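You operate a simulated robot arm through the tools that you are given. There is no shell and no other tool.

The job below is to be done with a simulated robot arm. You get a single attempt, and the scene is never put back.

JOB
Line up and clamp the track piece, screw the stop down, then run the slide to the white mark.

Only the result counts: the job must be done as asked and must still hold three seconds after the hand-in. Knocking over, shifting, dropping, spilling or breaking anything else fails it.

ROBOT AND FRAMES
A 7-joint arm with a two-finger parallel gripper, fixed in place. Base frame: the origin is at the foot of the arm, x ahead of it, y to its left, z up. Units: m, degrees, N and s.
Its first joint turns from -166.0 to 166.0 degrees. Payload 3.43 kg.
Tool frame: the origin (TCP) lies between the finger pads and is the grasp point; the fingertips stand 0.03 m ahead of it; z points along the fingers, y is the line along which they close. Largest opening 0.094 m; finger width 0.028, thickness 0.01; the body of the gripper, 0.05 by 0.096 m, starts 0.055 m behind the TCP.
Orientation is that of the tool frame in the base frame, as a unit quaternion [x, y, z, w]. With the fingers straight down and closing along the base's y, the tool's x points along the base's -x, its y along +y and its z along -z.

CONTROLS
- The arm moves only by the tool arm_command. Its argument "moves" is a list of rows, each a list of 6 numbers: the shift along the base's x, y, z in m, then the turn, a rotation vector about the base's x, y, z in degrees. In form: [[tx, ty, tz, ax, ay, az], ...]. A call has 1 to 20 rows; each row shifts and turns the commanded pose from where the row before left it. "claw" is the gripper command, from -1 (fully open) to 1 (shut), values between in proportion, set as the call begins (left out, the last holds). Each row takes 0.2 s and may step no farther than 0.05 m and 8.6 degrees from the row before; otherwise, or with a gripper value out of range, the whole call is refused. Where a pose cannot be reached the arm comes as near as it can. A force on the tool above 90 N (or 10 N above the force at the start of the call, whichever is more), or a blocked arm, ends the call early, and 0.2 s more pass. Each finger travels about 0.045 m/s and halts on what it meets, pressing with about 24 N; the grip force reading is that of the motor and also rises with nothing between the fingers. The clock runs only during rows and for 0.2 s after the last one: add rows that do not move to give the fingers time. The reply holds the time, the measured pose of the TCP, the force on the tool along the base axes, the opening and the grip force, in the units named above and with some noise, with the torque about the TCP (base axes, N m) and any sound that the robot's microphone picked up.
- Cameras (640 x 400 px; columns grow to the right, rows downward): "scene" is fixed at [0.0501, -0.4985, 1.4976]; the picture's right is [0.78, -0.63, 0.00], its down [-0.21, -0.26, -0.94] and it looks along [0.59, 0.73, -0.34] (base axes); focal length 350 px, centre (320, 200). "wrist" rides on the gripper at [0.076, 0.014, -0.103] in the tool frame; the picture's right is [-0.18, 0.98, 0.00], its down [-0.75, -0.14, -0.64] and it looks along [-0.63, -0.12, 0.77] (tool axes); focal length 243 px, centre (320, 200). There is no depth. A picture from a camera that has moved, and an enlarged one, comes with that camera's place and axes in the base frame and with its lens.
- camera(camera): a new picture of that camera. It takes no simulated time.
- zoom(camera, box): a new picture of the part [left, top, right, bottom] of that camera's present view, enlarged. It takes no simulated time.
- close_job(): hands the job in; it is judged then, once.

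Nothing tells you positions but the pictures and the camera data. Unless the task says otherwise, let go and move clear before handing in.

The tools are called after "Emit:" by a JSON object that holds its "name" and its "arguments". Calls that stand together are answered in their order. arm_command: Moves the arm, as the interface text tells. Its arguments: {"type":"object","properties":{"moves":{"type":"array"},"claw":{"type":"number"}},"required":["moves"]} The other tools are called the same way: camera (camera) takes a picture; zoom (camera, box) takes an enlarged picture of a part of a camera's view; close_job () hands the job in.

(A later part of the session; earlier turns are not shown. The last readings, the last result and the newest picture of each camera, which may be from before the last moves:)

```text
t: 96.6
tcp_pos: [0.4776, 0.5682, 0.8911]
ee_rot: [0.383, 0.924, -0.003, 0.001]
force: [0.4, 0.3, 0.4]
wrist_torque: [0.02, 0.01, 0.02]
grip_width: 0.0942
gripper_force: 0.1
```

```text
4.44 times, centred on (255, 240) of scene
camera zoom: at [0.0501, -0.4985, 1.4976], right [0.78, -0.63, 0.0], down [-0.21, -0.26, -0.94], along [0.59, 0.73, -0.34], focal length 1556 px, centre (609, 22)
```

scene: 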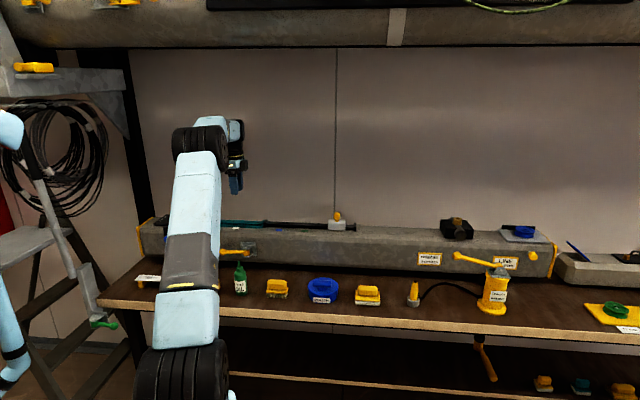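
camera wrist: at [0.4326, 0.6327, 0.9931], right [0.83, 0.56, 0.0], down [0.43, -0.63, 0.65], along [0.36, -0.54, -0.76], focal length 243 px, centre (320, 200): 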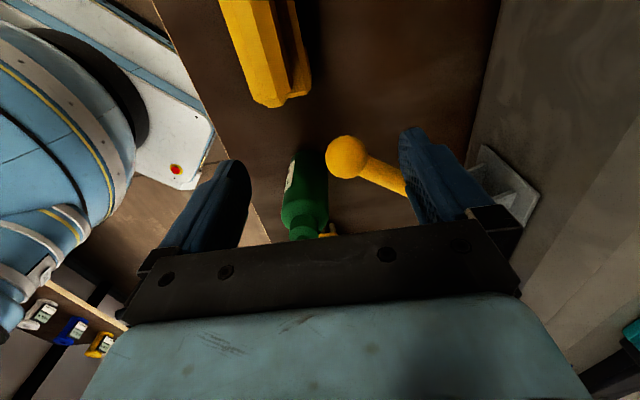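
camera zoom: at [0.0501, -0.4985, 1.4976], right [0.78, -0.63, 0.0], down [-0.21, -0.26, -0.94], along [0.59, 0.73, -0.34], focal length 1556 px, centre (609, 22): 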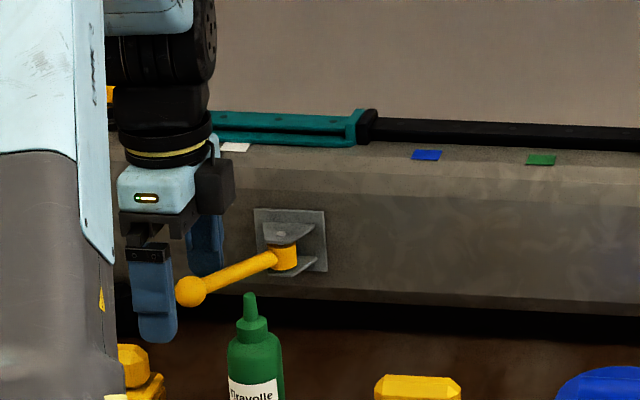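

The lever is open at about 38°. I'll rise, return to the piece at a grip position 1.8 mm further in +p, and grip it so it centres onto the black rail's line.

Emit:
{"name": "arm_command", "arguments": {"moves": [[0, 0, 0.04, 0, 0, 0], [0, 0, 0.045, 0, 0, 0], [0, 0, 0.045, 0, 0, 0], [0, 0, 0.045, 0, 0, 0], [0, 0, 0.035, 0, 0, 0], [0.0328, 0.0309, 0, 0, 0, 0], [0.0328, 0.0309, 0, 0, 0, 0], [0.0327, 0.0309, 0, 0, 0, 0], [0.0327, 0.0308, 0, 0, 0, 0], [0, 0, 0, 0, 0, 0], [0, 0, 0, 0, 0, 0]]}}

Emit:
{"name": "zoom", "arguments": {"camera": "wrist", "box": [310, 135, 360, 185]}}

Emit:
{"name": "zoom", "arguments": {"camera": "wrist", "box": [315, 180, 365, 230]}}

Emit:
{"name": "zoom", "arguments": {"camera": "wrist", "box": [295, 50, 355, 130]}}

Emit:
{"name": "camera", "arguments": {"camera": "wrist"}}

```text
t: 99.0
tcp_pos: [0.6102, 0.692, 1.1001]
ee_rot: [0.382, 0.924, -0.003, 0.001]
force: [-0.3, 1.1, -0.2]
wrist_torque: [0.01, 0.02, 0.01]
grip_width: 0.0939
gripper_force: 0.0
```

```text
8.00 times, centred on (335, 160) of wrist
camera zoom: at [0.5638, 0.7565, 1.2022], right [0.83, 0.56, 0.0], down [0.43, -0.63, 0.65], along [0.36, -0.53, -0.76], focal length 1941 px, centre (200, 520)
```

zoom: 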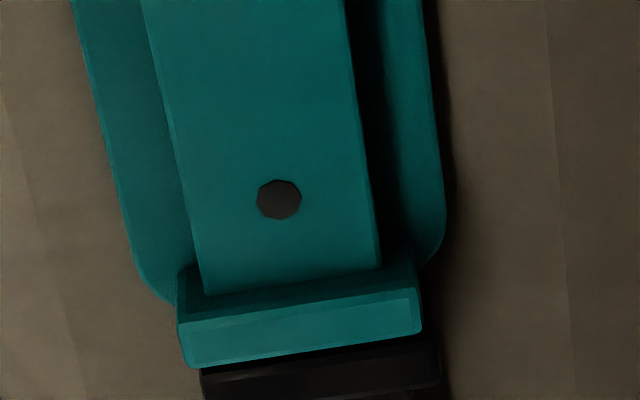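

```text
8.00 times, centred on (340, 205) of wrist
camera zoom: at [0.5638, 0.7565, 1.2022], right [0.83, 0.56, 0.0], down [0.43, -0.63, 0.65], along [0.36, -0.53, -0.76], focal length 1941 px, centre (160, 160)
```

zoom: 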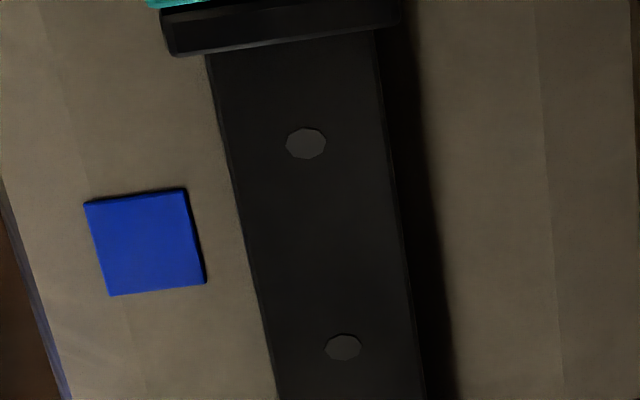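

```text
5.00 times, centred on (325, 90) of wrist
camera zoom: at [0.5638, 0.7565, 1.2022], right [0.83, 0.56, 0.0], down [0.43, -0.63, 0.65], along [0.36, -0.53, -0.76], focal length 1213 px, centre (295, 750)
```

zoom: 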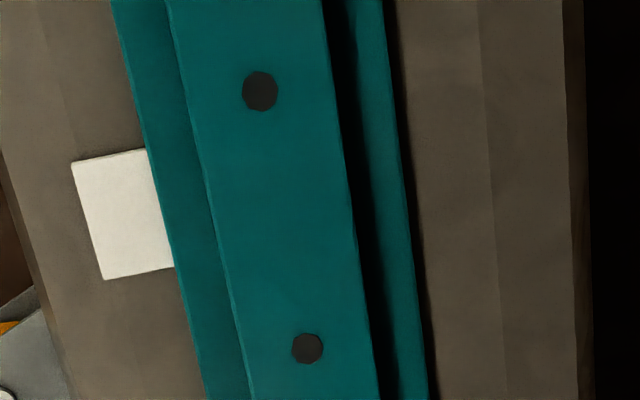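

```text
taken
camera wrist: at [0.5638, 0.7565, 1.2022], right [0.83, 0.56, 0.0], down [0.43, -0.63, 0.65], along [0.36, -0.53, -0.76], focal length 243 px, centre (320, 200)
```

wrist: 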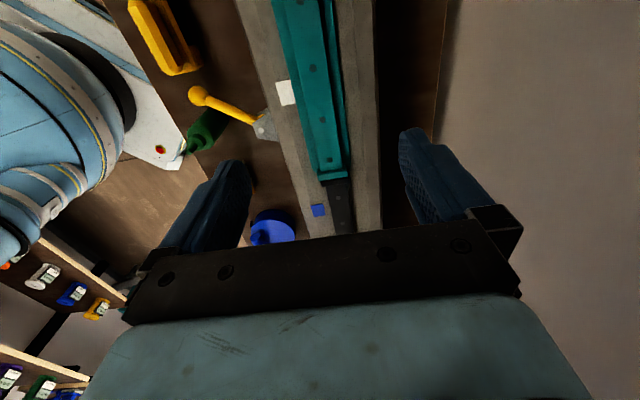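

The offset is 1.85 mm, and the tool axis is now over the black rail's line. I'll take out a small 0.35° tool tilt, descend, and grip the freed piece so it moves onto that line.

Emit:
{"name": "arm_command", "arguments": {"moves": [[0, 0, -0.03, 0.35, 0, 0], [0, 0, -0.04, 0, 0, 0], [0, 0, -0.035, 0, 0, 0], [0, 0, -0.0215, 0, 0, 0], [0, 0, 0, 0, 0, 0]]}}

Emit:
{"name": "arm_command", "arguments": {"moves": [[0, 0, 0, 0, 0, 0], [0, 0, 0, 0, 0, 0], [0, 0, 0, 0, 0, 0], [0, 0, 0, 0, 0, 0], [0, 0, 0, 0, 0, 0], [0, 0, 0, 0, 0, 0]], "claw": 1}}

Emit:
{"name": "zoom", "arguments": {"camera": "scene", "box": [245, 210, 275, 235]}}

```text
t: 100.2
tcp_pos: [0.6111, 0.6938, 0.974]
ee_rot: [0.383, 0.924, -0.001, 0.0]
force: [-0.7, -0.7, -0.3]
wrist_torque: [0.01, 0.02, 0.03]
grip_width: 0.0936
gripper_force: 0.1
```

```text
t: 101.6
tcp_pos: [0.6094, 0.6933, 0.9749]
ee_rot: [0.383, 0.924, 0.0, 0.0]
force: [-1.5, -2.6, 0.7]
wrist_torque: [-0.07, 0.02, -0.01]
grip_width: 0.0274
gripper_force: 24.0
```

```text
16.00 times, centred on (260, 222) of scene
camera zoom: at [0.0501, -0.4985, 1.4976], right [0.78, -0.63, 0.0], down [-0.21, -0.26, -0.94], along [0.59, 0.73, -0.34], focal length 5602 px, centre (1280, -160)
```

zoom: 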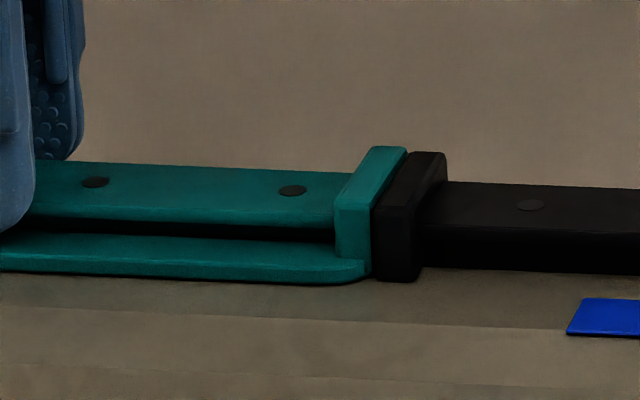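

The piece now moves freely with only 3 N, which confirms the clamp had been holding. But the scene view shows it overshot in +p by about 4 mm. I'll shift it back while gripped and compare hole lines in the scene view.

Emit:
{"name": "arm_command", "arguments": {"moves": [[-0.0014, -0.0014, 0, 0, 0, 0], [-0.0014, -0.0014, 0, 0, 0, 0], [0, 0, 0, 0, 0, 0]]}}

Emit:
{"name": "zoom", "arguments": {"camera": "scene", "box": [245, 210, 275, 235]}}

Emit:
{"name": "zoom", "arguments": {"camera": "scene", "box": [230, 200, 310, 250]}}

```text
t: 102.4
tcp_pos: [0.6086, 0.6917, 0.9741]
ee_rot: [0.383, 0.924, 0.0, 0.001]
force: [0.3, 2.1, 1.0]
wrist_torque: [0.07, -0.12, -0.01]
grip_width: 0.0273
gripper_force: 24.0
```

```text
16.00 times, centred on (260, 222) of scene
camera zoom: at [0.0501, -0.4985, 1.4976], right [0.78, -0.63, 0.0], down [-0.21, -0.26, -0.94], along [0.59, 0.73, -0.34], focal length 5602 px, centre (1280, -160)
```

zoom: 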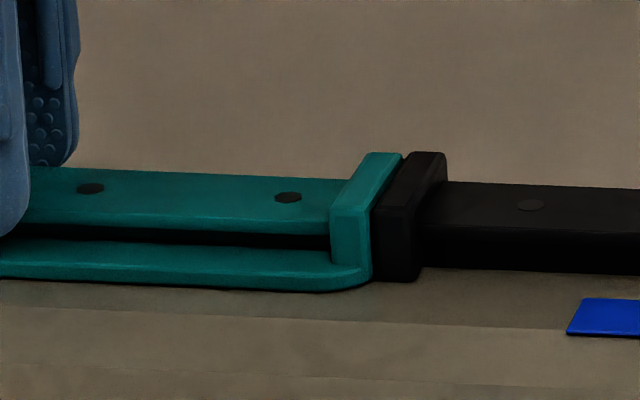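

```text
8.00 times, centred on (270, 225) of scene
camera zoom: at [0.0501, -0.4985, 1.4976], right [0.78, -0.63, 0.0], down [-0.21, -0.26, -0.94], along [0.59, 0.73, -0.34], focal length 2801 px, centre (720, 0)
```

zoom: 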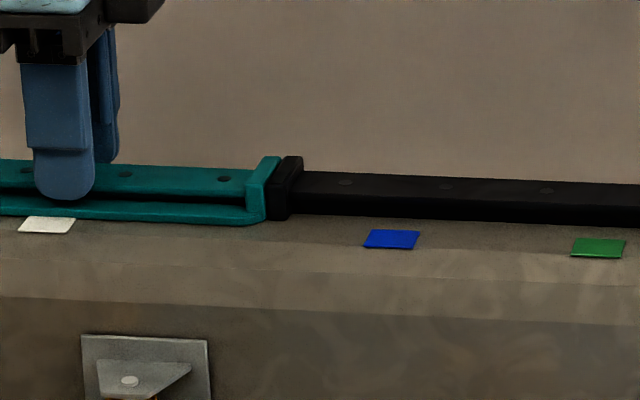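

Emit:
{"name": "arm_command", "arguments": {"moves": [[0.0011, 0.0011, 0, 0, 0, 0], [0.0006, -0.0006, 0, 0, 0, 0], [0, 0, 0, 0, 0, 0]]}}

Emit:
{"name": "zoom", "arguments": {"camera": "scene", "box": [245, 210, 275, 235]}}

```text
t: 103.2
tcp_pos: [0.6079, 0.6913, 0.974]
ee_rot: [0.384, 0.923, 0.0, 0.001]
force: [-1.5, 4.8, 3.1]
wrist_torque: [-0.04, -0.15, 0.03]
grip_width: 0.0275
gripper_force: 24.2
```

```text
16.00 times, centred on (260, 222) of scene
camera zoom: at [0.0501, -0.4985, 1.4976], right [0.78, -0.63, 0.0], down [-0.21, -0.26, -0.94], along [0.59, 0.73, -0.34], focal length 5602 px, centre (1280, -160)
```

zoom: 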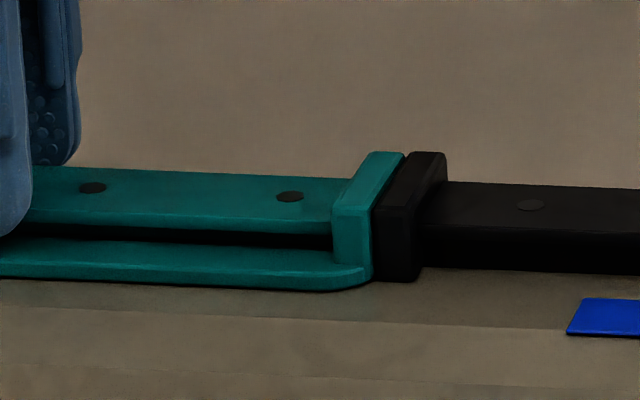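

Emit:
{"name": "arm_command", "arguments": {"moves": [[0.0007, 0.0007, 0, 0, 0, 0], [0, 0, 0, 0, 0, 0], [0, 0, 0, 0, 0, 0], [0, 0, 0, 0, 0, 0]]}}

Emit:
{"name": "zoom", "arguments": {"camera": "scene", "box": [245, 210, 275, 235]}}

```text
t: 104.2
tcp_pos: [0.6087, 0.692, 0.9744]
ee_rot: [0.383, 0.924, -0.001, 0.0]
force: [-10.2, 1.8, -0.7]
wrist_torque: [0.13, 0.38, -0.11]
grip_width: 0.0273
gripper_force: 24.0
```

```text
16.00 times, centred on (260, 222) of scene
camera zoom: at [0.0501, -0.4985, 1.4976], right [0.78, -0.63, 0.0], down [-0.21, -0.26, -0.94], along [0.59, 0.73, -0.34], focal length 5602 px, centre (1280, -160)
```

zoom: 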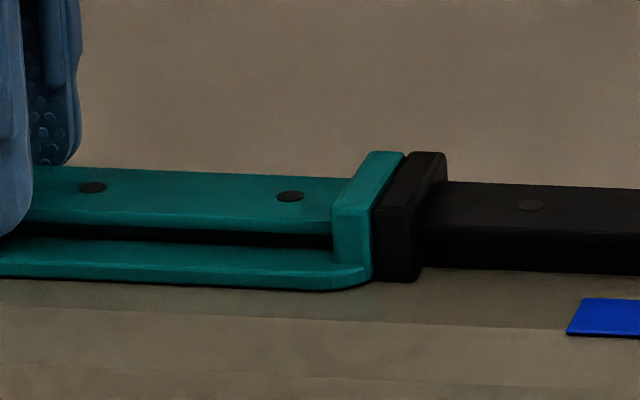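

Emit:
{"name": "arm_command", "arguments": {"moves": [[-0.0006, 0.0006, 0, 0, 0, 0], [0.0007, 0.0007, 0, 0, 0, 0], [0, 0, 0, 0, 0, 0], [0, 0, 0, 0, 0, 0]]}}

Emit:
{"name": "zoom", "arguments": {"camera": "scene", "box": [245, 210, 275, 235]}}

```text
t: 105.2
tcp_pos: [0.6097, 0.691, 0.9749]
ee_rot: [0.384, 0.924, 0.001, 0.0]
force: [-5.2, 1.0, -3.2]
wrist_torque: [0.08, 0.16, -0.03]
grip_width: 0.0276
gripper_force: 24.4
```

```text
16.00 times, centred on (260, 222) of scene
camera zoom: at [0.0501, -0.4985, 1.4976], right [0.78, -0.63, 0.0], down [-0.21, -0.26, -0.94], along [0.59, 0.73, -0.34], focal length 5602 px, centre (1280, -160)
```

zoom: 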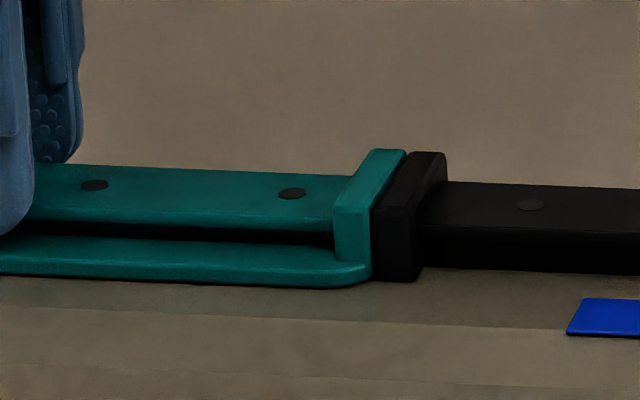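

The piece is now about where the overhead calibration says it should be. I'll release and re-measure from above.

Emit:
{"name": "arm_command", "arguments": {"moves": [[0, 0, 0, 0, 0, 0], [0, 0, 0, 0, 0, 0], [0, 0, 0, 0, 0, 0], [0, 0, 0, 0, 0, 0], [0, 0, 0.02, 0, 0, 0], [0, 0, 0.035, 0, 0, 0], [0, 0, 0.04, 0, 0, 0], [0, 0, 0.0315, 0, 0, 0], [0, 0, 0, 0, 0, 0], [0, 0, 0, 0, 0, 0]], "claw": -1}}

Emit:
{"name": "zoom", "arguments": {"camera": "wrist", "box": [310, 135, 360, 185]}}

Emit:
{"name": "zoom", "arguments": {"camera": "wrist", "box": [315, 180, 365, 230]}}

Emit:
{"name": "zoom", "arguments": {"camera": "wrist", "box": [295, 50, 355, 130]}}

Emit:
{"name": "zoom", "arguments": {"camera": "scene", "box": [245, 210, 275, 235]}}

```text
t: 107.4
tcp_pos: [0.6102, 0.6914, 1.0997]
ee_rot: [0.382, 0.924, 0.0, 0.0]
force: [0.3, -0.3, 0.3]
wrist_torque: [0.0, -0.02, -0.04]
grip_width: 0.0941
gripper_force: 0.1
```

```text
8.00 times, centred on (335, 160) of wrist
camera zoom: at [0.5646, 0.754, 1.202], right [0.83, 0.56, 0.0], down [0.43, -0.63, 0.64], along [0.36, -0.53, -0.77], focal length 1941 px, centre (200, 520)
```

zoom: 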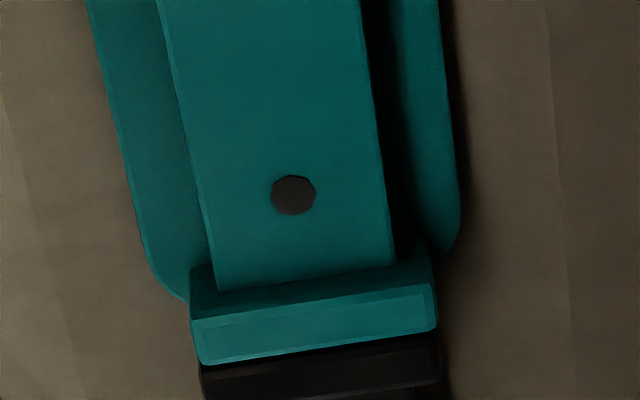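

```text
8.00 times, centred on (340, 205) of wrist
camera zoom: at [0.5646, 0.754, 1.202], right [0.83, 0.56, 0.0], down [0.43, -0.63, 0.64], along [0.36, -0.53, -0.77], focal length 1941 px, centre (160, 160)
```

zoom: 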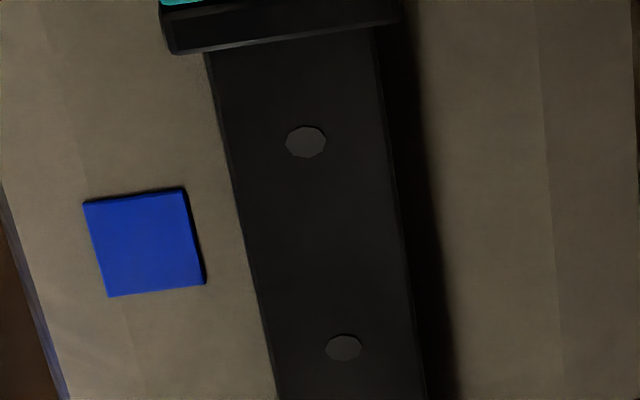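

```text
5.00 times, centred on (325, 90) of wrist
camera zoom: at [0.5646, 0.754, 1.202], right [0.83, 0.56, 0.0], down [0.43, -0.63, 0.64], along [0.36, -0.53, -0.77], focal length 1213 px, centre (295, 750)
```

zoom: 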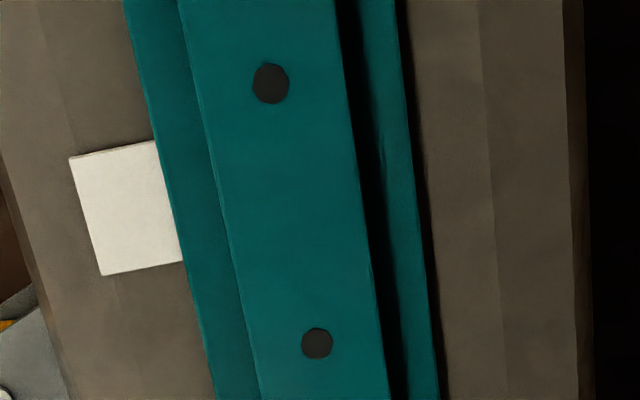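

```text
16.00 times, centred on (260, 222) of scene
camera zoom: at [0.0501, -0.4985, 1.4976], right [0.78, -0.63, 0.0], down [-0.21, -0.26, -0.94], along [0.59, 0.73, -0.34], focal length 5602 px, centre (1280, -160)
```

zoom: 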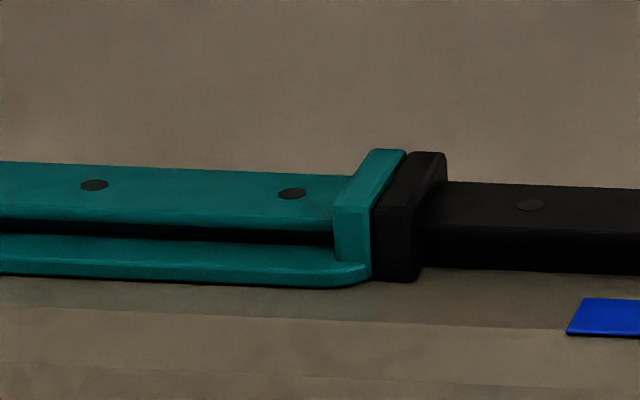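

The lateral error is now about -0.5 mm, with the rails parallel and the joint touching. I'll re-clamp: closed fingers go down outside the lever, as before.

Emit:
{"name": "arm_command", "arguments": {"moves": [[-0.0203, -0.0346, 0, 0, 0, 0], [-0.0203, -0.0346, 0, 0, 0, 0], [-0.0202, -0.0346, 0, 0, 0, 0], [-0.0202, -0.0347, 0, 0, 0, 0], [0, 0, -0.04, 0, 0, 0], [0, 0, -0.04, 0, 0, 0], [0, 0, -0.04, 0, 0, 0], [0, 0, 0, 0, 0, 0]], "claw": 1}}

Emit:
{"name": "camera", "arguments": {"camera": "wrist"}}

Emit:
{"name": "zoom", "arguments": {"camera": "scene", "box": [195, 195, 315, 285]}}

```text
t: 109.2
tcp_pos: [0.5296, 0.555, 0.9808]
ee_rot: [0.384, 0.924, 0.0, 0.0]
force: [0.5, -0.6, -0.5]
wrist_torque: [0.0, 0.01, -0.02]
grip_width: 0.0001
gripper_force: 24.1
```

```text
taken
camera wrist: at [0.4837, 0.618, 1.0837], right [0.83, 0.56, 0.0], down [0.43, -0.63, 0.64], along [0.36, -0.53, -0.77], focal length 243 px, centre (320, 200)
```

wrist: 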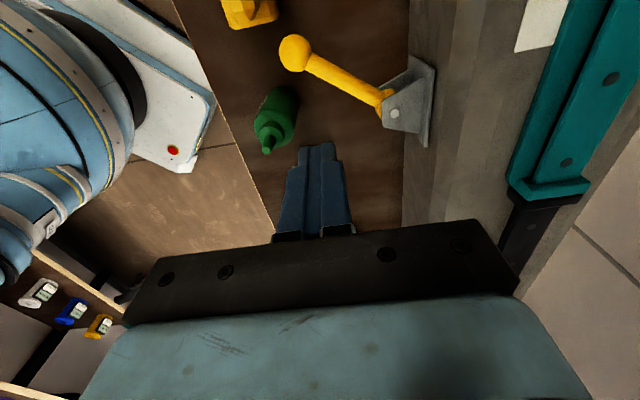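

```text
4.44 times, centred on (255, 240) of scene
camera zoom: at [0.0501, -0.4985, 1.4976], right [0.78, -0.63, 0.0], down [-0.21, -0.26, -0.94], along [0.59, 0.73, -0.34], focal length 1556 px, centre (609, 22)
```

zoom: 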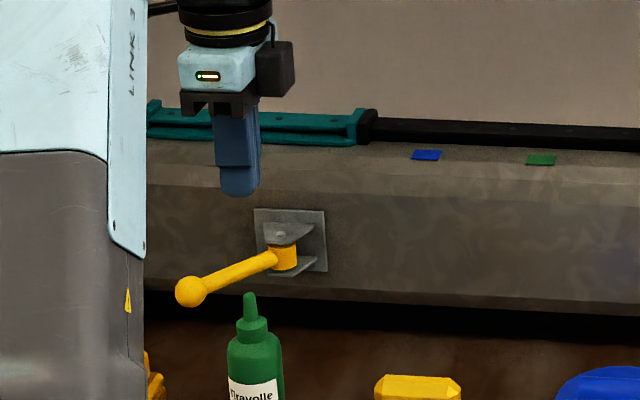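

Emit:
{"name": "arm_command", "arguments": {"moves": [[0, 0, -0.03, 0, 0, 0], [0, 0, -0.03, 0, 0, 0], [0, 0, -0.03, 0, 0, 0], [0, 0, 0, 0, 0, 0]]}}

Emit:
{"name": "camera", "arguments": {"camera": "wrist"}}

```text
t: 110.2
tcp_pos: [0.5276, 0.5517, 0.8891]
ee_rot: [0.383, 0.924, 0.0, 0.0]
force: [0.2, -0.6, 0.7]
wrist_torque: [0.01, -0.05, 0.01]
grip_width: 0.0
gripper_force: 24.2
```

```text
taken
camera wrist: at [0.4811, 0.6164, 0.9939], right [0.83, 0.56, 0.0], down [0.43, -0.63, 0.64], along [0.36, -0.53, -0.77], focal length 243 px, centre (320, 200)
```

wrist: 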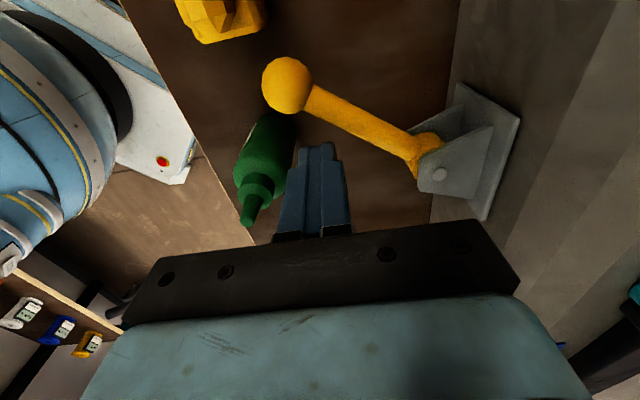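

Emit:
{"name": "arm_command", "arguments": {"moves": [[-0.0011, 0.0061, 0, 0, 0, 0], [-0.001, 0.0061, 0, 0, 0, 0], [-0.0008, 0.0075, 0, 0, 0, 0], [0.0004, 0.0074, 0, 0, 0, 0], [0.0012, 0.0074, 0, 0, 0, 0], [0.0023, 0.0071, 0, 0, 0, 0], [0, 0, 0, 0, 0, 0]]}}

Emit:
{"name": "camera", "arguments": {"camera": "wrist"}}

```text
t: 111.8
tcp_pos: [0.53, 0.597, 0.8903]
ee_rot: [0.384, 0.923, 0.001, 0.0]
force: [-1.9, -0.4, 0.2]
wrist_torque: [0.0, 0.04, 0.01]
grip_width: 0.0
gripper_force: 23.9
```

```text
taken
camera wrist: at [0.483, 0.6593, 0.9946], right [0.83, 0.56, 0.0], down [0.43, -0.63, 0.64], along [0.36, -0.53, -0.77], focal length 243 px, centre (320, 200)
```

wrist: 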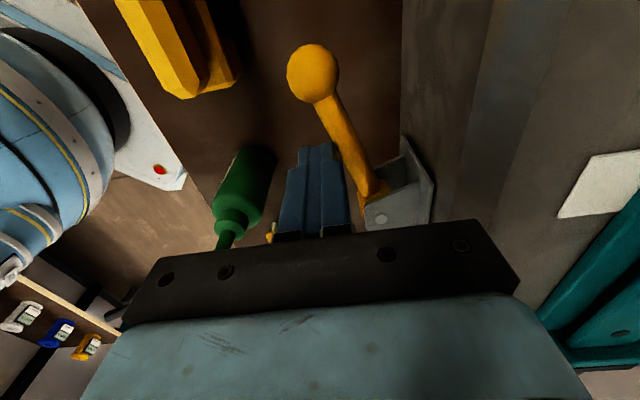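

Emit:
{"name": "arm_command", "arguments": {"moves": [[-0.0028, 0.0102, 0, 0, 0, 0], [0.0022, 0.0032, 0, 0, 0, 0], [0.0021, 0.0031, 0, 0, 0, 0], [0.0014, 0.0014, 0, 0, 0, 0], [0, 0, 0, 0, 0, 0]]}}

Emit:
{"name": "arm_command", "arguments": {"moves": [[0.0007, 0.0007, 0, 0, 0, 0], [0, 0, 0, 0, 0, 0], [0, 0, 0, 0, 0, 0]]}}

Emit:
{"name": "camera", "arguments": {"camera": "wrist"}}

```text
t: 113.0
tcp_pos: [0.5298, 0.6126, 0.8897]
ee_rot: [0.384, 0.924, -0.002, -0.001]
force: [-28.0, -39.2, 0.2]
wrist_torque: [-1.03, 0.74, 0.58]
grip_width: 0.0
gripper_force: 23.7
```

```text
t: 113.8
tcp_pos: [0.53, 0.6106, 0.8906]
ee_rot: [0.384, 0.923, -0.004, -0.001]
force: [-38.9, -44.0, -5.0]
wrist_torque: [-1.25, 0.99, 0.76]
grip_width: 0.0
gripper_force: 23.8
```

```text
taken
camera wrist: at [0.4846, 0.6755, 0.9937], right [0.83, 0.56, -0.01], down [0.43, -0.63, 0.64], along [0.36, -0.53, -0.77], focal length 243 px, centre (320, 200)
```

wrist: 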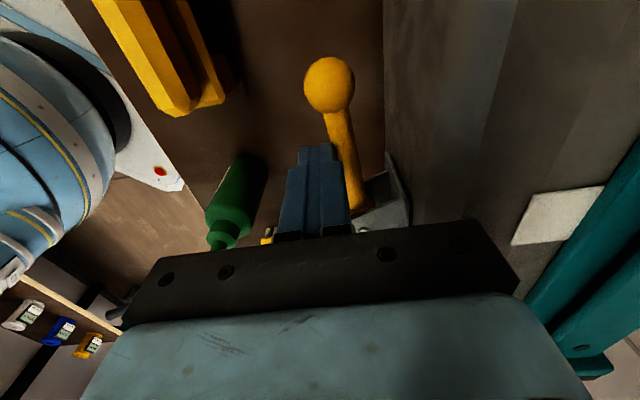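

The lever is hard against its stop again at about 59 N. I'll back off, rise, and re-check the joint from above.

Emit:
{"name": "arm_command", "arguments": {"moves": [[-0.0035, -0.0035, 0, 0, 0, 0], [-0.007, -0.007, 0, 0, 0, 0], [0, 0, 0.04, 0, 0, 0], [0, 0, 0.045, 0, 0, 0], [0, 0, 0.045, 0, 0, 0], [0, 0, 0.045, 0, 0, 0], [0, 0, 0.035, 0, 0, 0], [0.0302, 0.0305, 0, 0, 0, 0], [0.0302, 0.0305, 0, 0, 0, 0], [0.0302, 0.0305, 0, 0, 0, 0], [0, 0, 0, 0, 0, 0], [0, 0, 0, 0, 0, 0]]}}

Emit:
{"name": "camera", "arguments": {"camera": "wrist"}}

Emit:
{"name": "zoom", "arguments": {"camera": "wrist", "box": [310, 135, 360, 185]}}

Emit:
{"name": "zoom", "arguments": {"camera": "wrist", "box": [295, 50, 355, 130]}}

Emit:
{"name": "zoom", "arguments": {"camera": "scene", "box": [245, 210, 275, 235]}}

Emit:
{"name": "zoom", "arguments": {"camera": "scene", "box": [195, 195, 315, 285]}}

```text
t: 116.4
tcp_pos: [0.6157, 0.6949, 1.1015]
ee_rot: [0.383, 0.924, 0.001, 0.0]
force: [0.4, 0.0, 0.3]
wrist_torque: [0.0, 0.0, 0.0]
grip_width: 0.0
gripper_force: 23.9
```

```text
taken
camera wrist: at [0.5694, 0.7574, 1.2036], right [0.83, 0.56, 0.0], down [0.43, -0.63, 0.64], along [0.36, -0.53, -0.77], focal length 243 px, centre (320, 200)
```

wrist: 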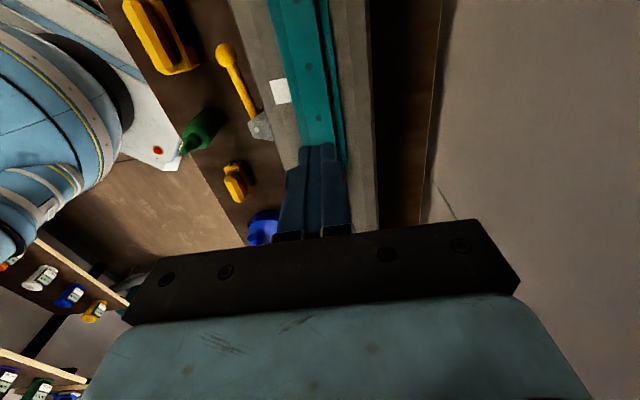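

```text
8.00 times, centred on (335, 160) of wrist
camera zoom: at [0.5694, 0.7574, 1.2036], right [0.83, 0.56, 0.0], down [0.43, -0.63, 0.64], along [0.36, -0.53, -0.77], focal length 1941 px, centre (200, 520)
```

zoom: 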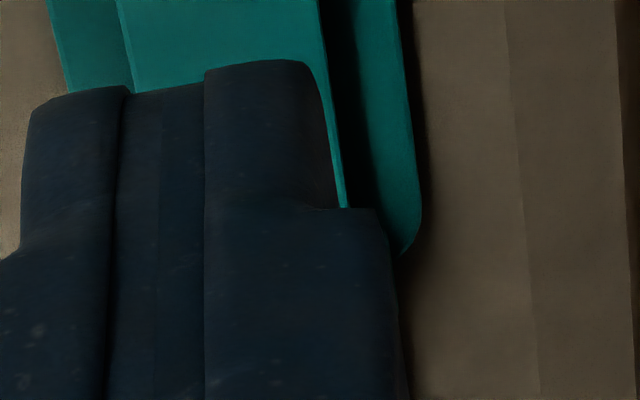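

```text
5.00 times, centred on (325, 90) of wrist
camera zoom: at [0.5694, 0.7574, 1.2036], right [0.83, 0.56, 0.0], down [0.43, -0.63, 0.64], along [0.36, -0.53, -0.77], focal length 1213 px, centre (295, 750)
```

zoom: 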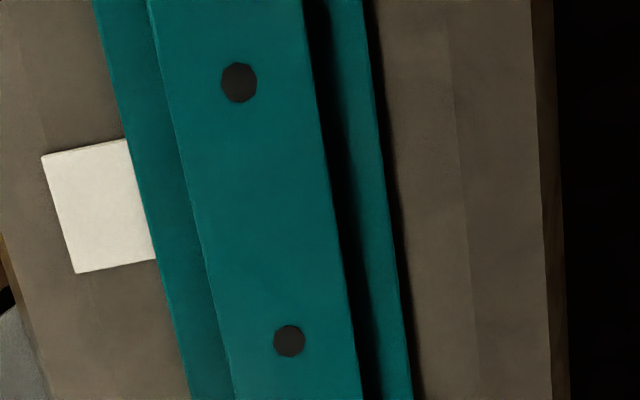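

```text
16.00 times, centred on (260, 222) of scene
camera zoom: at [0.0501, -0.4985, 1.4976], right [0.78, -0.63, 0.0], down [-0.21, -0.26, -0.94], along [0.59, 0.73, -0.34], focal length 5602 px, centre (1280, -160)
```

zoom: 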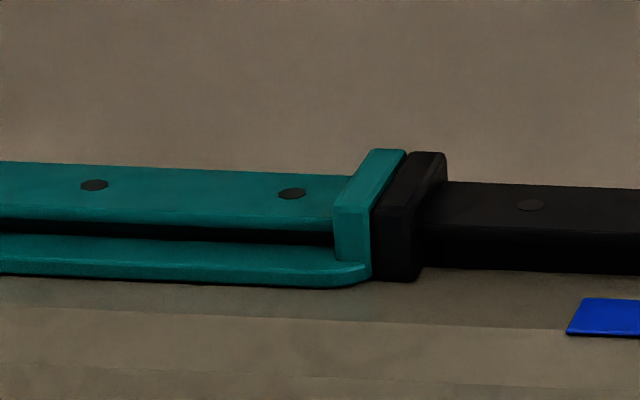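

```text
4.44 times, centred on (255, 240) of scene
camera zoom: at [0.0501, -0.4985, 1.4976], right [0.78, -0.63, 0.0], down [-0.21, -0.26, -0.94], along [0.59, 0.73, -0.34], focal length 1556 px, centre (609, 22)
```

zoom: 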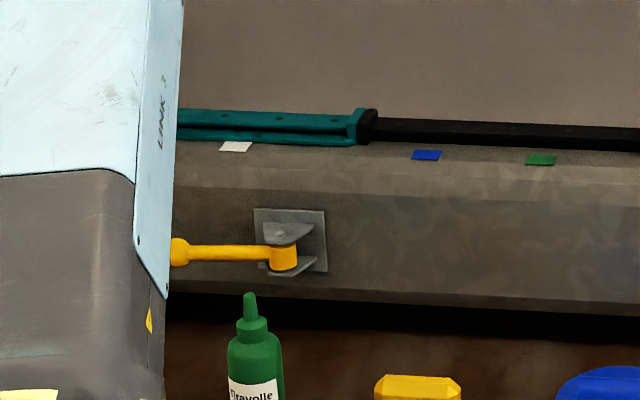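

The joint is unchanged by the clamping and the lever is fully home. Now I'll go to the slide near (0.878, 0.420), turning the gripper so it closes along the rail direction.

Emit:
{"name": "arm_command", "arguments": {"moves": [[0.0238, -0.025, 0, 0, 0, 8.2], [0.0238, -0.025, 0, 0, 0, 8.2], [0.0238, -0.025, 0, 0, 0, 8.2], [0.0238, -0.025, 0, 0, 0, 8.2], [0.0238, -0.025, 0, 0, 0, 8.2], [0.0238, -0.025, 0, 0, 0, 8.2], [0.0238, -0.025, 0, 0, 0, 8.2], [0.0238, -0.025, 0, 0, 0, 8.2], [0.0238, -0.025, 0, 0, 0, 8.2], [0.0238, -0.025, 0, 0, 0, 8.2], [0.0238, -0.025, 0, 0, 0, 8.0], [0, 0, 0, 0, 0, 0], [0, 0, 0, 0, 0, 0]], "claw": -0.2}}

Emit:
{"name": "camera", "arguments": {"camera": "wrist"}}

Emit:
{"name": "camera", "arguments": {"camera": "scene"}}

```text
t: 119.2
tcp_pos: [0.8747, 0.4172, 1.1023]
ee_rot: [-0.382, 0.924, 0.001, 0.0]
force: [0.0, 0.0, 0.7]
wrist_torque: [0.0, 0.01, -0.02]
grip_width: 0.0565
gripper_force: 0.1
```

```text
taken
camera wrist: at [0.8093, 0.374, 1.2056], right [-0.56, 0.83, 0.0], down [0.63, 0.43, 0.64], along [0.53, 0.36, -0.77], focal length 243 px, centre (320, 200)
```

wrist: 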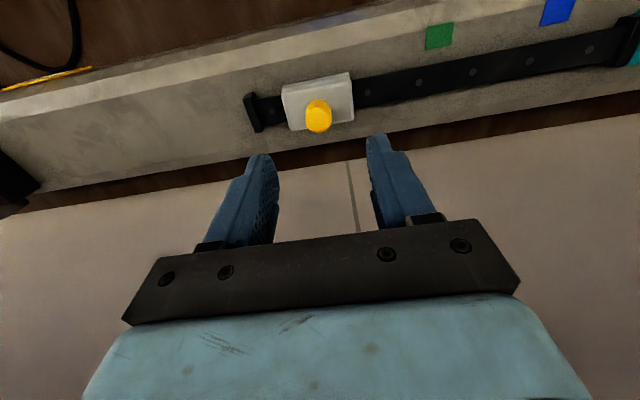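

```text
taken
```

scene: 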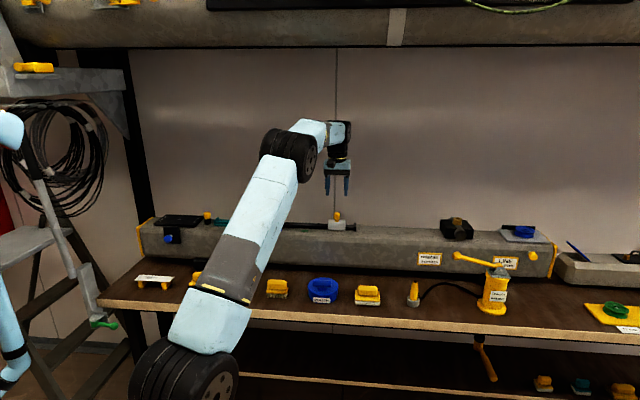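

Emit:
{"name": "zoom", "arguments": {"camera": "wrist", "box": [270, 60, 370, 145]}}

Emit:
{"name": "zoom", "arguments": {"camera": "scene", "box": [305, 195, 375, 245]}}

Emit:
{"name": "zoom", "arguments": {"camera": "scene", "box": [195, 200, 285, 255]}}

```text
4.71 times, centred on (320, 102) of wrist
camera zoom: at [0.8093, 0.374, 1.2056], right [-0.56, 0.83, 0.0], down [0.63, 0.43, 0.64], along [0.53, 0.36, -0.77], focal length 1142 px, centre (320, 659)
```

zoom: 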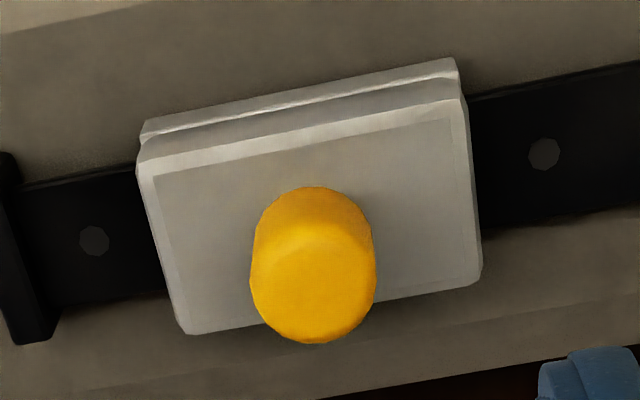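

```text
8.00 times, centred on (340, 220) of scene
camera zoom: at [0.0501, -0.4985, 1.4976], right [0.78, -0.63, 0.0], down [-0.21, -0.26, -0.94], along [0.59, 0.73, -0.34], focal length 2801 px, centre (160, 40)
```

zoom: 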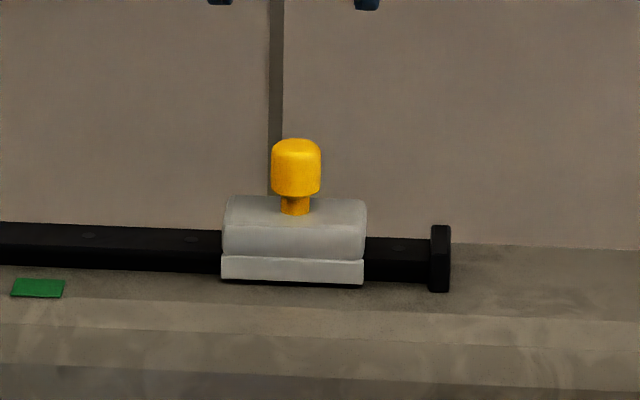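

```text
7.11 times, centred on (240, 228) of scene
camera zoom: at [0.0501, -0.4985, 1.4976], right [0.78, -0.63, 0.0], down [-0.21, -0.26, -0.94], along [0.59, 0.73, -0.34], focal length 2490 px, centre (889, 4)
```

zoom: 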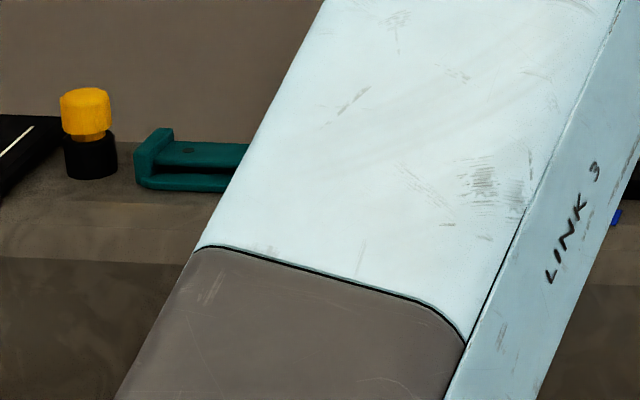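

The slide and its knob are clear. The knob is about 5 mm toward +p and 2.4 mm toward +b of the tool axis. I'll correct that, descend over it, and check before gripping.

Emit:
{"name": "arm_command", "arguments": {"moves": [[0.0049, 0.0015, 0, 0, 0, 0], [0, 0, -0.03, 0, 0, 0], [0, 0, -0.03, 0, 0, 0], [0, 0, 0, 0, 0, 0]]}}

Emit:
{"name": "zoom", "arguments": {"camera": "wrist", "box": [240, 60, 400, 200]}}

Emit:
{"name": "zoom", "arguments": {"camera": "scene", "box": [305, 175, 375, 245]}}

```text
t: 120.2
tcp_pos: [0.8796, 0.4201, 1.0402]
ee_rot: [-0.382, 0.924, 0.001, 0.0]
force: [-0.2, 0.7, -0.3]
wrist_torque: [0.0, -0.01, -0.01]
grip_width: 0.0564
gripper_force: 0.1
```

```text
2.86 times, centred on (320, 130) of wrist
camera zoom: at [0.8139, 0.376, 1.1439], right [-0.56, 0.83, 0.0], down [0.63, 0.43, 0.64], along [0.53, 0.36, -0.77], focal length 693 px, centre (320, 400)
```

zoom: 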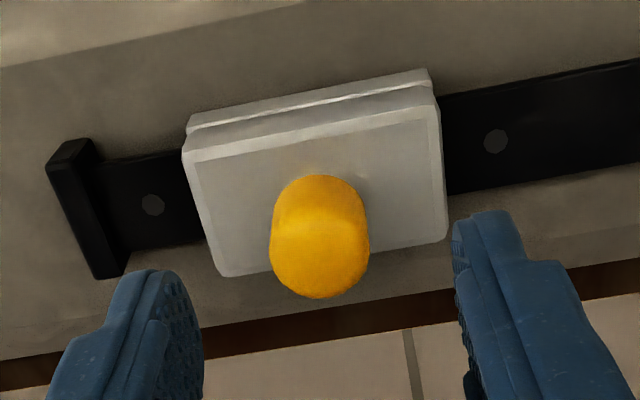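

```text
5.71 times, centred on (340, 210) of scene
camera zoom: at [0.0501, -0.4985, 1.4976], right [0.78, -0.63, 0.0], down [-0.21, -0.26, -0.94], along [0.59, 0.73, -0.34], focal length 2001 px, centre (206, 143)
```

zoom: 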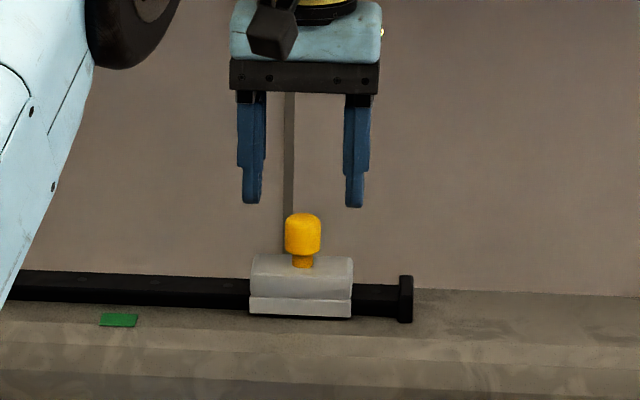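

The knob is exactly centred. I'll descend to grip height and close on it.

Emit:
{"name": "arm_command", "arguments": {"moves": [[0, 0, -0.02, 0, 0, 0], [0, 0, -0.016, 0, 0, 0], [0, 0, 0, 0, 0, 0]]}}

Emit:
{"name": "arm_command", "arguments": {"moves": [[0, 0, 0, 0, 0, 0], [0, 0, 0, 0, 0, 0], [0, 0, 0, 0, 0, 0], [0, 0, 0, 0, 0, 0]], "claw": 1}}

Emit:
{"name": "zoom", "arguments": {"camera": "scene", "box": [305, 175, 375, 245]}}

```text
t: 121.0
tcp_pos: [0.8813, 0.42, 1.0036]
ee_rot: [-0.382, 0.924, 0.001, -0.001]
force: [-0.2, 0.2, -0.5]
wrist_torque: [0.02, 0.03, 0.0]
grip_width: 0.0566
gripper_force: 0.0
```

```text
t: 122.0
tcp_pos: [0.8787, 0.4204, 1.0058]
ee_rot: [-0.382, 0.924, 0.0, 0.0]
force: [-2.2, -0.3, -0.2]
wrist_torque: [-0.02, -0.26, 0.08]
grip_width: 0.024
gripper_force: 45.1
```

```text
5.71 times, centred on (340, 210) of scene
camera zoom: at [0.0501, -0.4985, 1.4976], right [0.78, -0.63, 0.0], down [-0.21, -0.26, -0.94], along [0.59, 0.73, -0.34], focal length 2001 px, centre (206, 143)
```

zoom: 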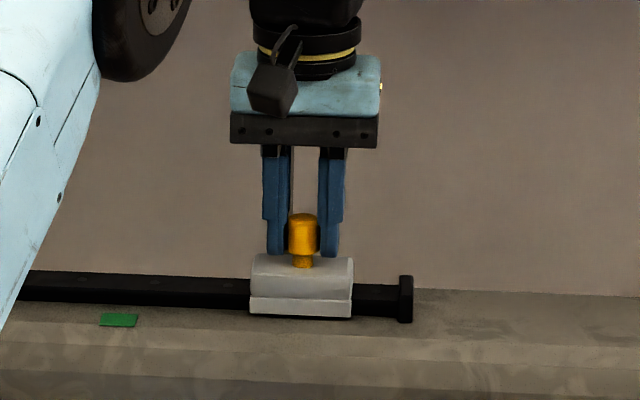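

The knob is gripped. I'll run the slide along the rail toward the joint in small steps, watching force.

Emit:
{"name": "arm_command", "arguments": {"moves": [[-0.0035, 0.0035, 0, 0, 0, 0], [-0.007, 0.007, 0, 0, 0, 0], [-0.0085, 0.0085, 0, 0, 0, 0], [-0.0085, 0.0085, 0, 0, 0, 0], [-0.0085, 0.0085, 0, 0, 0, 0], [0, 0, 0, 0, 0, 0]]}}

Emit:
{"name": "zoom", "arguments": {"camera": "scene", "box": [285, 175, 375, 245]}}

```text
t: 123.4
tcp_pos: [0.8433, 0.4566, 1.0045]
ee_rot: [-0.382, 0.924, 0.001, -0.001]
force: [-7.9, -7.3, -1.3]
wrist_torque: [-0.16, -0.26, -0.07]
grip_width: 0.024
gripper_force: 44.9
```

```text
5.71 times, centred on (330, 210) of scene
camera zoom: at [0.0501, -0.4985, 1.4976], right [0.78, -0.63, 0.0], down [-0.21, -0.26, -0.94], along [0.59, 0.73, -0.34], focal length 2001 px, centre (263, 143)
```

zoom: 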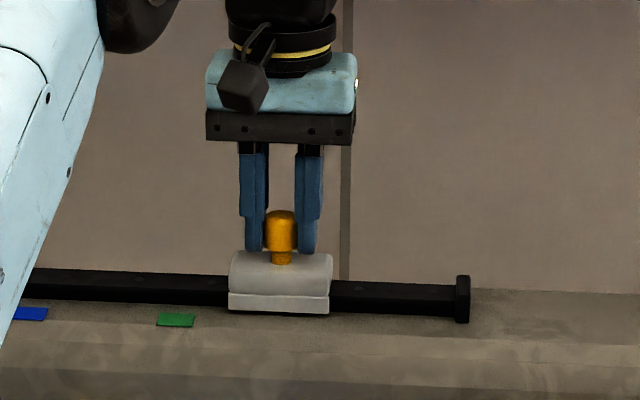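

The slide moves smoothly. I'll continue toward the joint, stopping just before it.

Emit:
{"name": "arm_command", "arguments": {"moves": [[-0.0123, 0.0117, 0, 0, 0, 0], [-0.012, 0.012, 0, 0, 0, 0], [-0.012, 0.012, 0, 0, 0, 0], [-0.012, 0.012, 0, 0, 0, 0], [-0.012, 0.012, 0, 0, 0, 0], [0, 0, 0, 0, 0, 0]]}}

Emit:
{"name": "arm_command", "arguments": {"moves": [[-0.012, 0.012, 0, 0, 0, 0], [-0.012, 0.012, 0, 0, 0, 0], [-0.012, 0.012, 0, 0, 0, 0], [-0.012, 0.012, 0, 0, 0, 0], [-0.009, 0.009, 0, 0, 0, 0], [0, 0, 0, 0, 0, 0]]}}

Emit:
{"name": "zoom", "arguments": {"camera": "scene", "box": [215, 175, 315, 245]}}

Emit:
{"name": "camera", "arguments": {"camera": "wrist"}}

```text
t: 124.8
tcp_pos: [0.783, 0.5174, 1.0048]
ee_rot: [-0.382, 0.924, 0.001, -0.001]
force: [-7.4, -4.2, -7.6]
wrist_torque: [0.47, -0.82, 0.15]
grip_width: 0.024
gripper_force: 45.3
```

```text
t: 126.2
tcp_pos: [0.7254, 0.5762, 1.0047]
ee_rot: [-0.382, 0.924, 0.001, -0.001]
force: [-15.8, -14.9, -13.4]
wrist_torque: [-0.81, 0.43, 0.02]
grip_width: 0.0237
gripper_force: 45.3
```

```text
5.71 times, centred on (265, 210) of scene
camera zoom: at [0.0501, -0.4985, 1.4976], right [0.78, -0.63, 0.0], down [-0.21, -0.26, -0.94], along [0.59, 0.73, -0.34], focal length 2001 px, centre (634, 143)
```

zoom: 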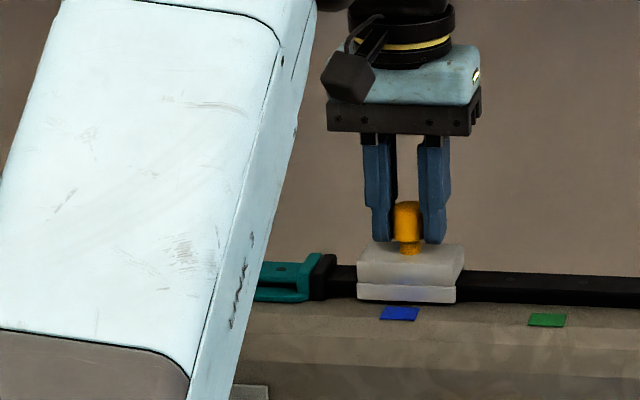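

```text
taken
camera wrist: at [0.6599, 0.5307, 1.1078], right [-0.56, 0.83, 0.0], down [0.64, 0.43, 0.64], along [0.53, 0.36, -0.77], focal length 243 px, centre (320, 200)
```

wrist: 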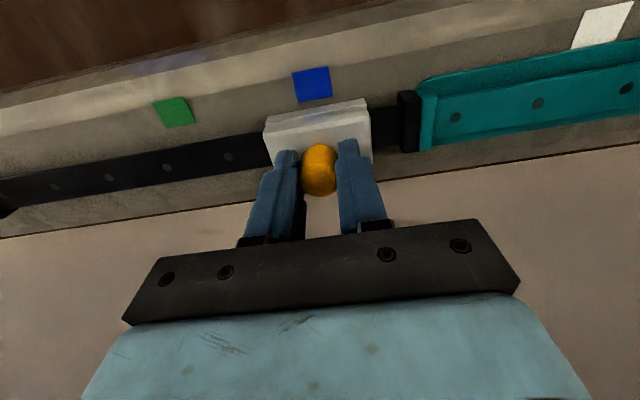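

Emit:
{"name": "arm_command", "arguments": {"moves": [[-0.0005, -0.0005, -0.0004, 0, 0, 0], [0, 0, 0, 0, 0, 0]]}}

Emit:
{"name": "zoom", "arguments": {"camera": "wrist", "box": [250, 60, 450, 200]}}

Emit:
{"name": "zoom", "arguments": {"camera": "wrist", "box": [360, 60, 480, 160]}}

Emit:
{"name": "zoom", "arguments": {"camera": "scene", "box": [250, 205, 300, 240]}}

```text
t: 126.8
tcp_pos: [0.7263, 0.5759, 1.0057]
ee_rot: [-0.382, 0.924, 0.001, 0.0]
force: [-9.4, -4.8, -11.6]
wrist_torque: [-0.45, 0.48, 0.15]
grip_width: 0.0239
gripper_force: 44.9
```

```text
2.86 times, centred on (350, 130) of wrist
camera zoom: at [0.6603, 0.5301, 1.1077], right [-0.56, 0.83, 0.0], down [0.63, 0.43, 0.64], along [0.53, 0.36, -0.77], focal length 693 px, centre (234, 400)
```

zoom: 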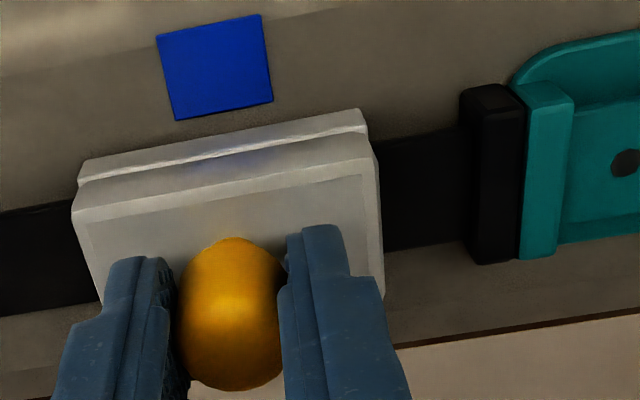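

```text
4.00 times, centred on (420, 110) of wrist
camera zoom: at [0.6603, 0.5301, 1.1077], right [-0.56, 0.83, 0.0], down [0.63, 0.43, 0.64], along [0.53, 0.36, -0.77], focal length 970 px, centre (-80, 560)
```

zoom: 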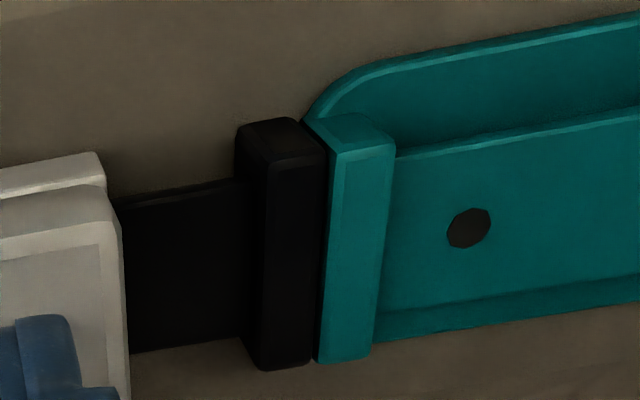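

```text
11.43 times, centred on (275, 222) of scene
camera zoom: at [0.0501, -0.4985, 1.4976], right [0.78, -0.63, 0.0], down [-0.21, -0.26, -0.94], along [0.59, 0.73, -0.34], focal length 4002 px, centre (834, -57)
```

zoom: 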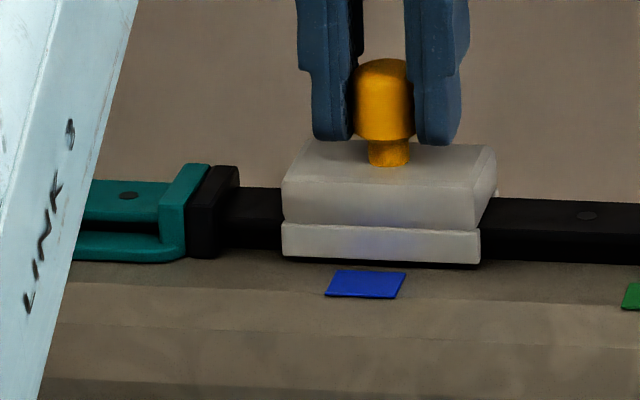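

The joint looks well aligned from here too. I'll move the slide gently up to and over the joint in small steps, watching for any block.

Emit:
{"name": "arm_command", "arguments": {"moves": [[-0.006, 0.006, -0.0003, 0, 0, 0], [-0.005, 0.005, 0, 0, 0, 0], [-0.003, 0.003, 0, 0, 0, 0], [-0.002, 0.002, 0, 0, 0, 0], [-0.002, 0.002, 0, 0, 0, 0], [0, 0, 0, 0, 0, 0]]}}

Emit:
{"name": "zoom", "arguments": {"camera": "wrist", "box": [250, 60, 450, 200]}}

Emit:
{"name": "zoom", "arguments": {"camera": "scene", "box": [250, 205, 300, 240]}}

```text
t: 128.2
tcp_pos: [0.7088, 0.5917, 1.0044]
ee_rot: [-0.382, 0.924, 0.001, 0.0]
force: [5.0, 1.9, -0.6]
wrist_torque: [-0.64, 0.25, 0.08]
grip_width: 0.0241
gripper_force: 45.3
```

```text
2.86 times, centred on (350, 130) of wrist
camera zoom: at [0.6428, 0.5475, 1.1077], right [-0.56, 0.83, 0.0], down [0.63, 0.43, 0.64], along [0.53, 0.36, -0.77], focal length 693 px, centre (234, 400)
```

zoom: 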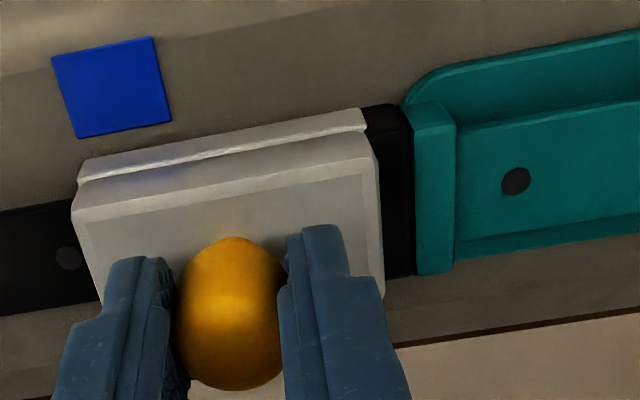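

```text
11.43 times, centred on (275, 222) of scene
camera zoom: at [0.0501, -0.4985, 1.4976], right [0.78, -0.63, 0.0], down [-0.21, -0.26, -0.94], along [0.59, 0.73, -0.34], focal length 4002 px, centre (834, -57)
```

zoom: 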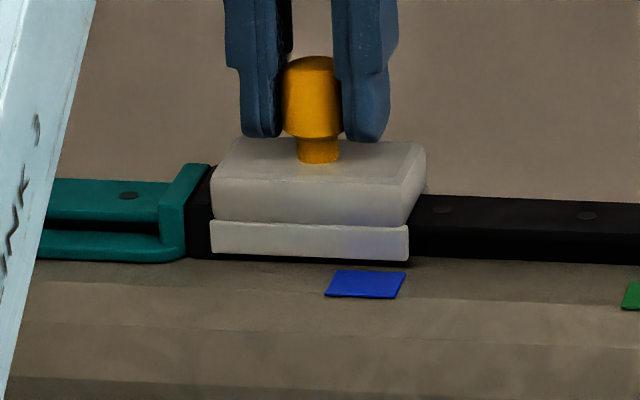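

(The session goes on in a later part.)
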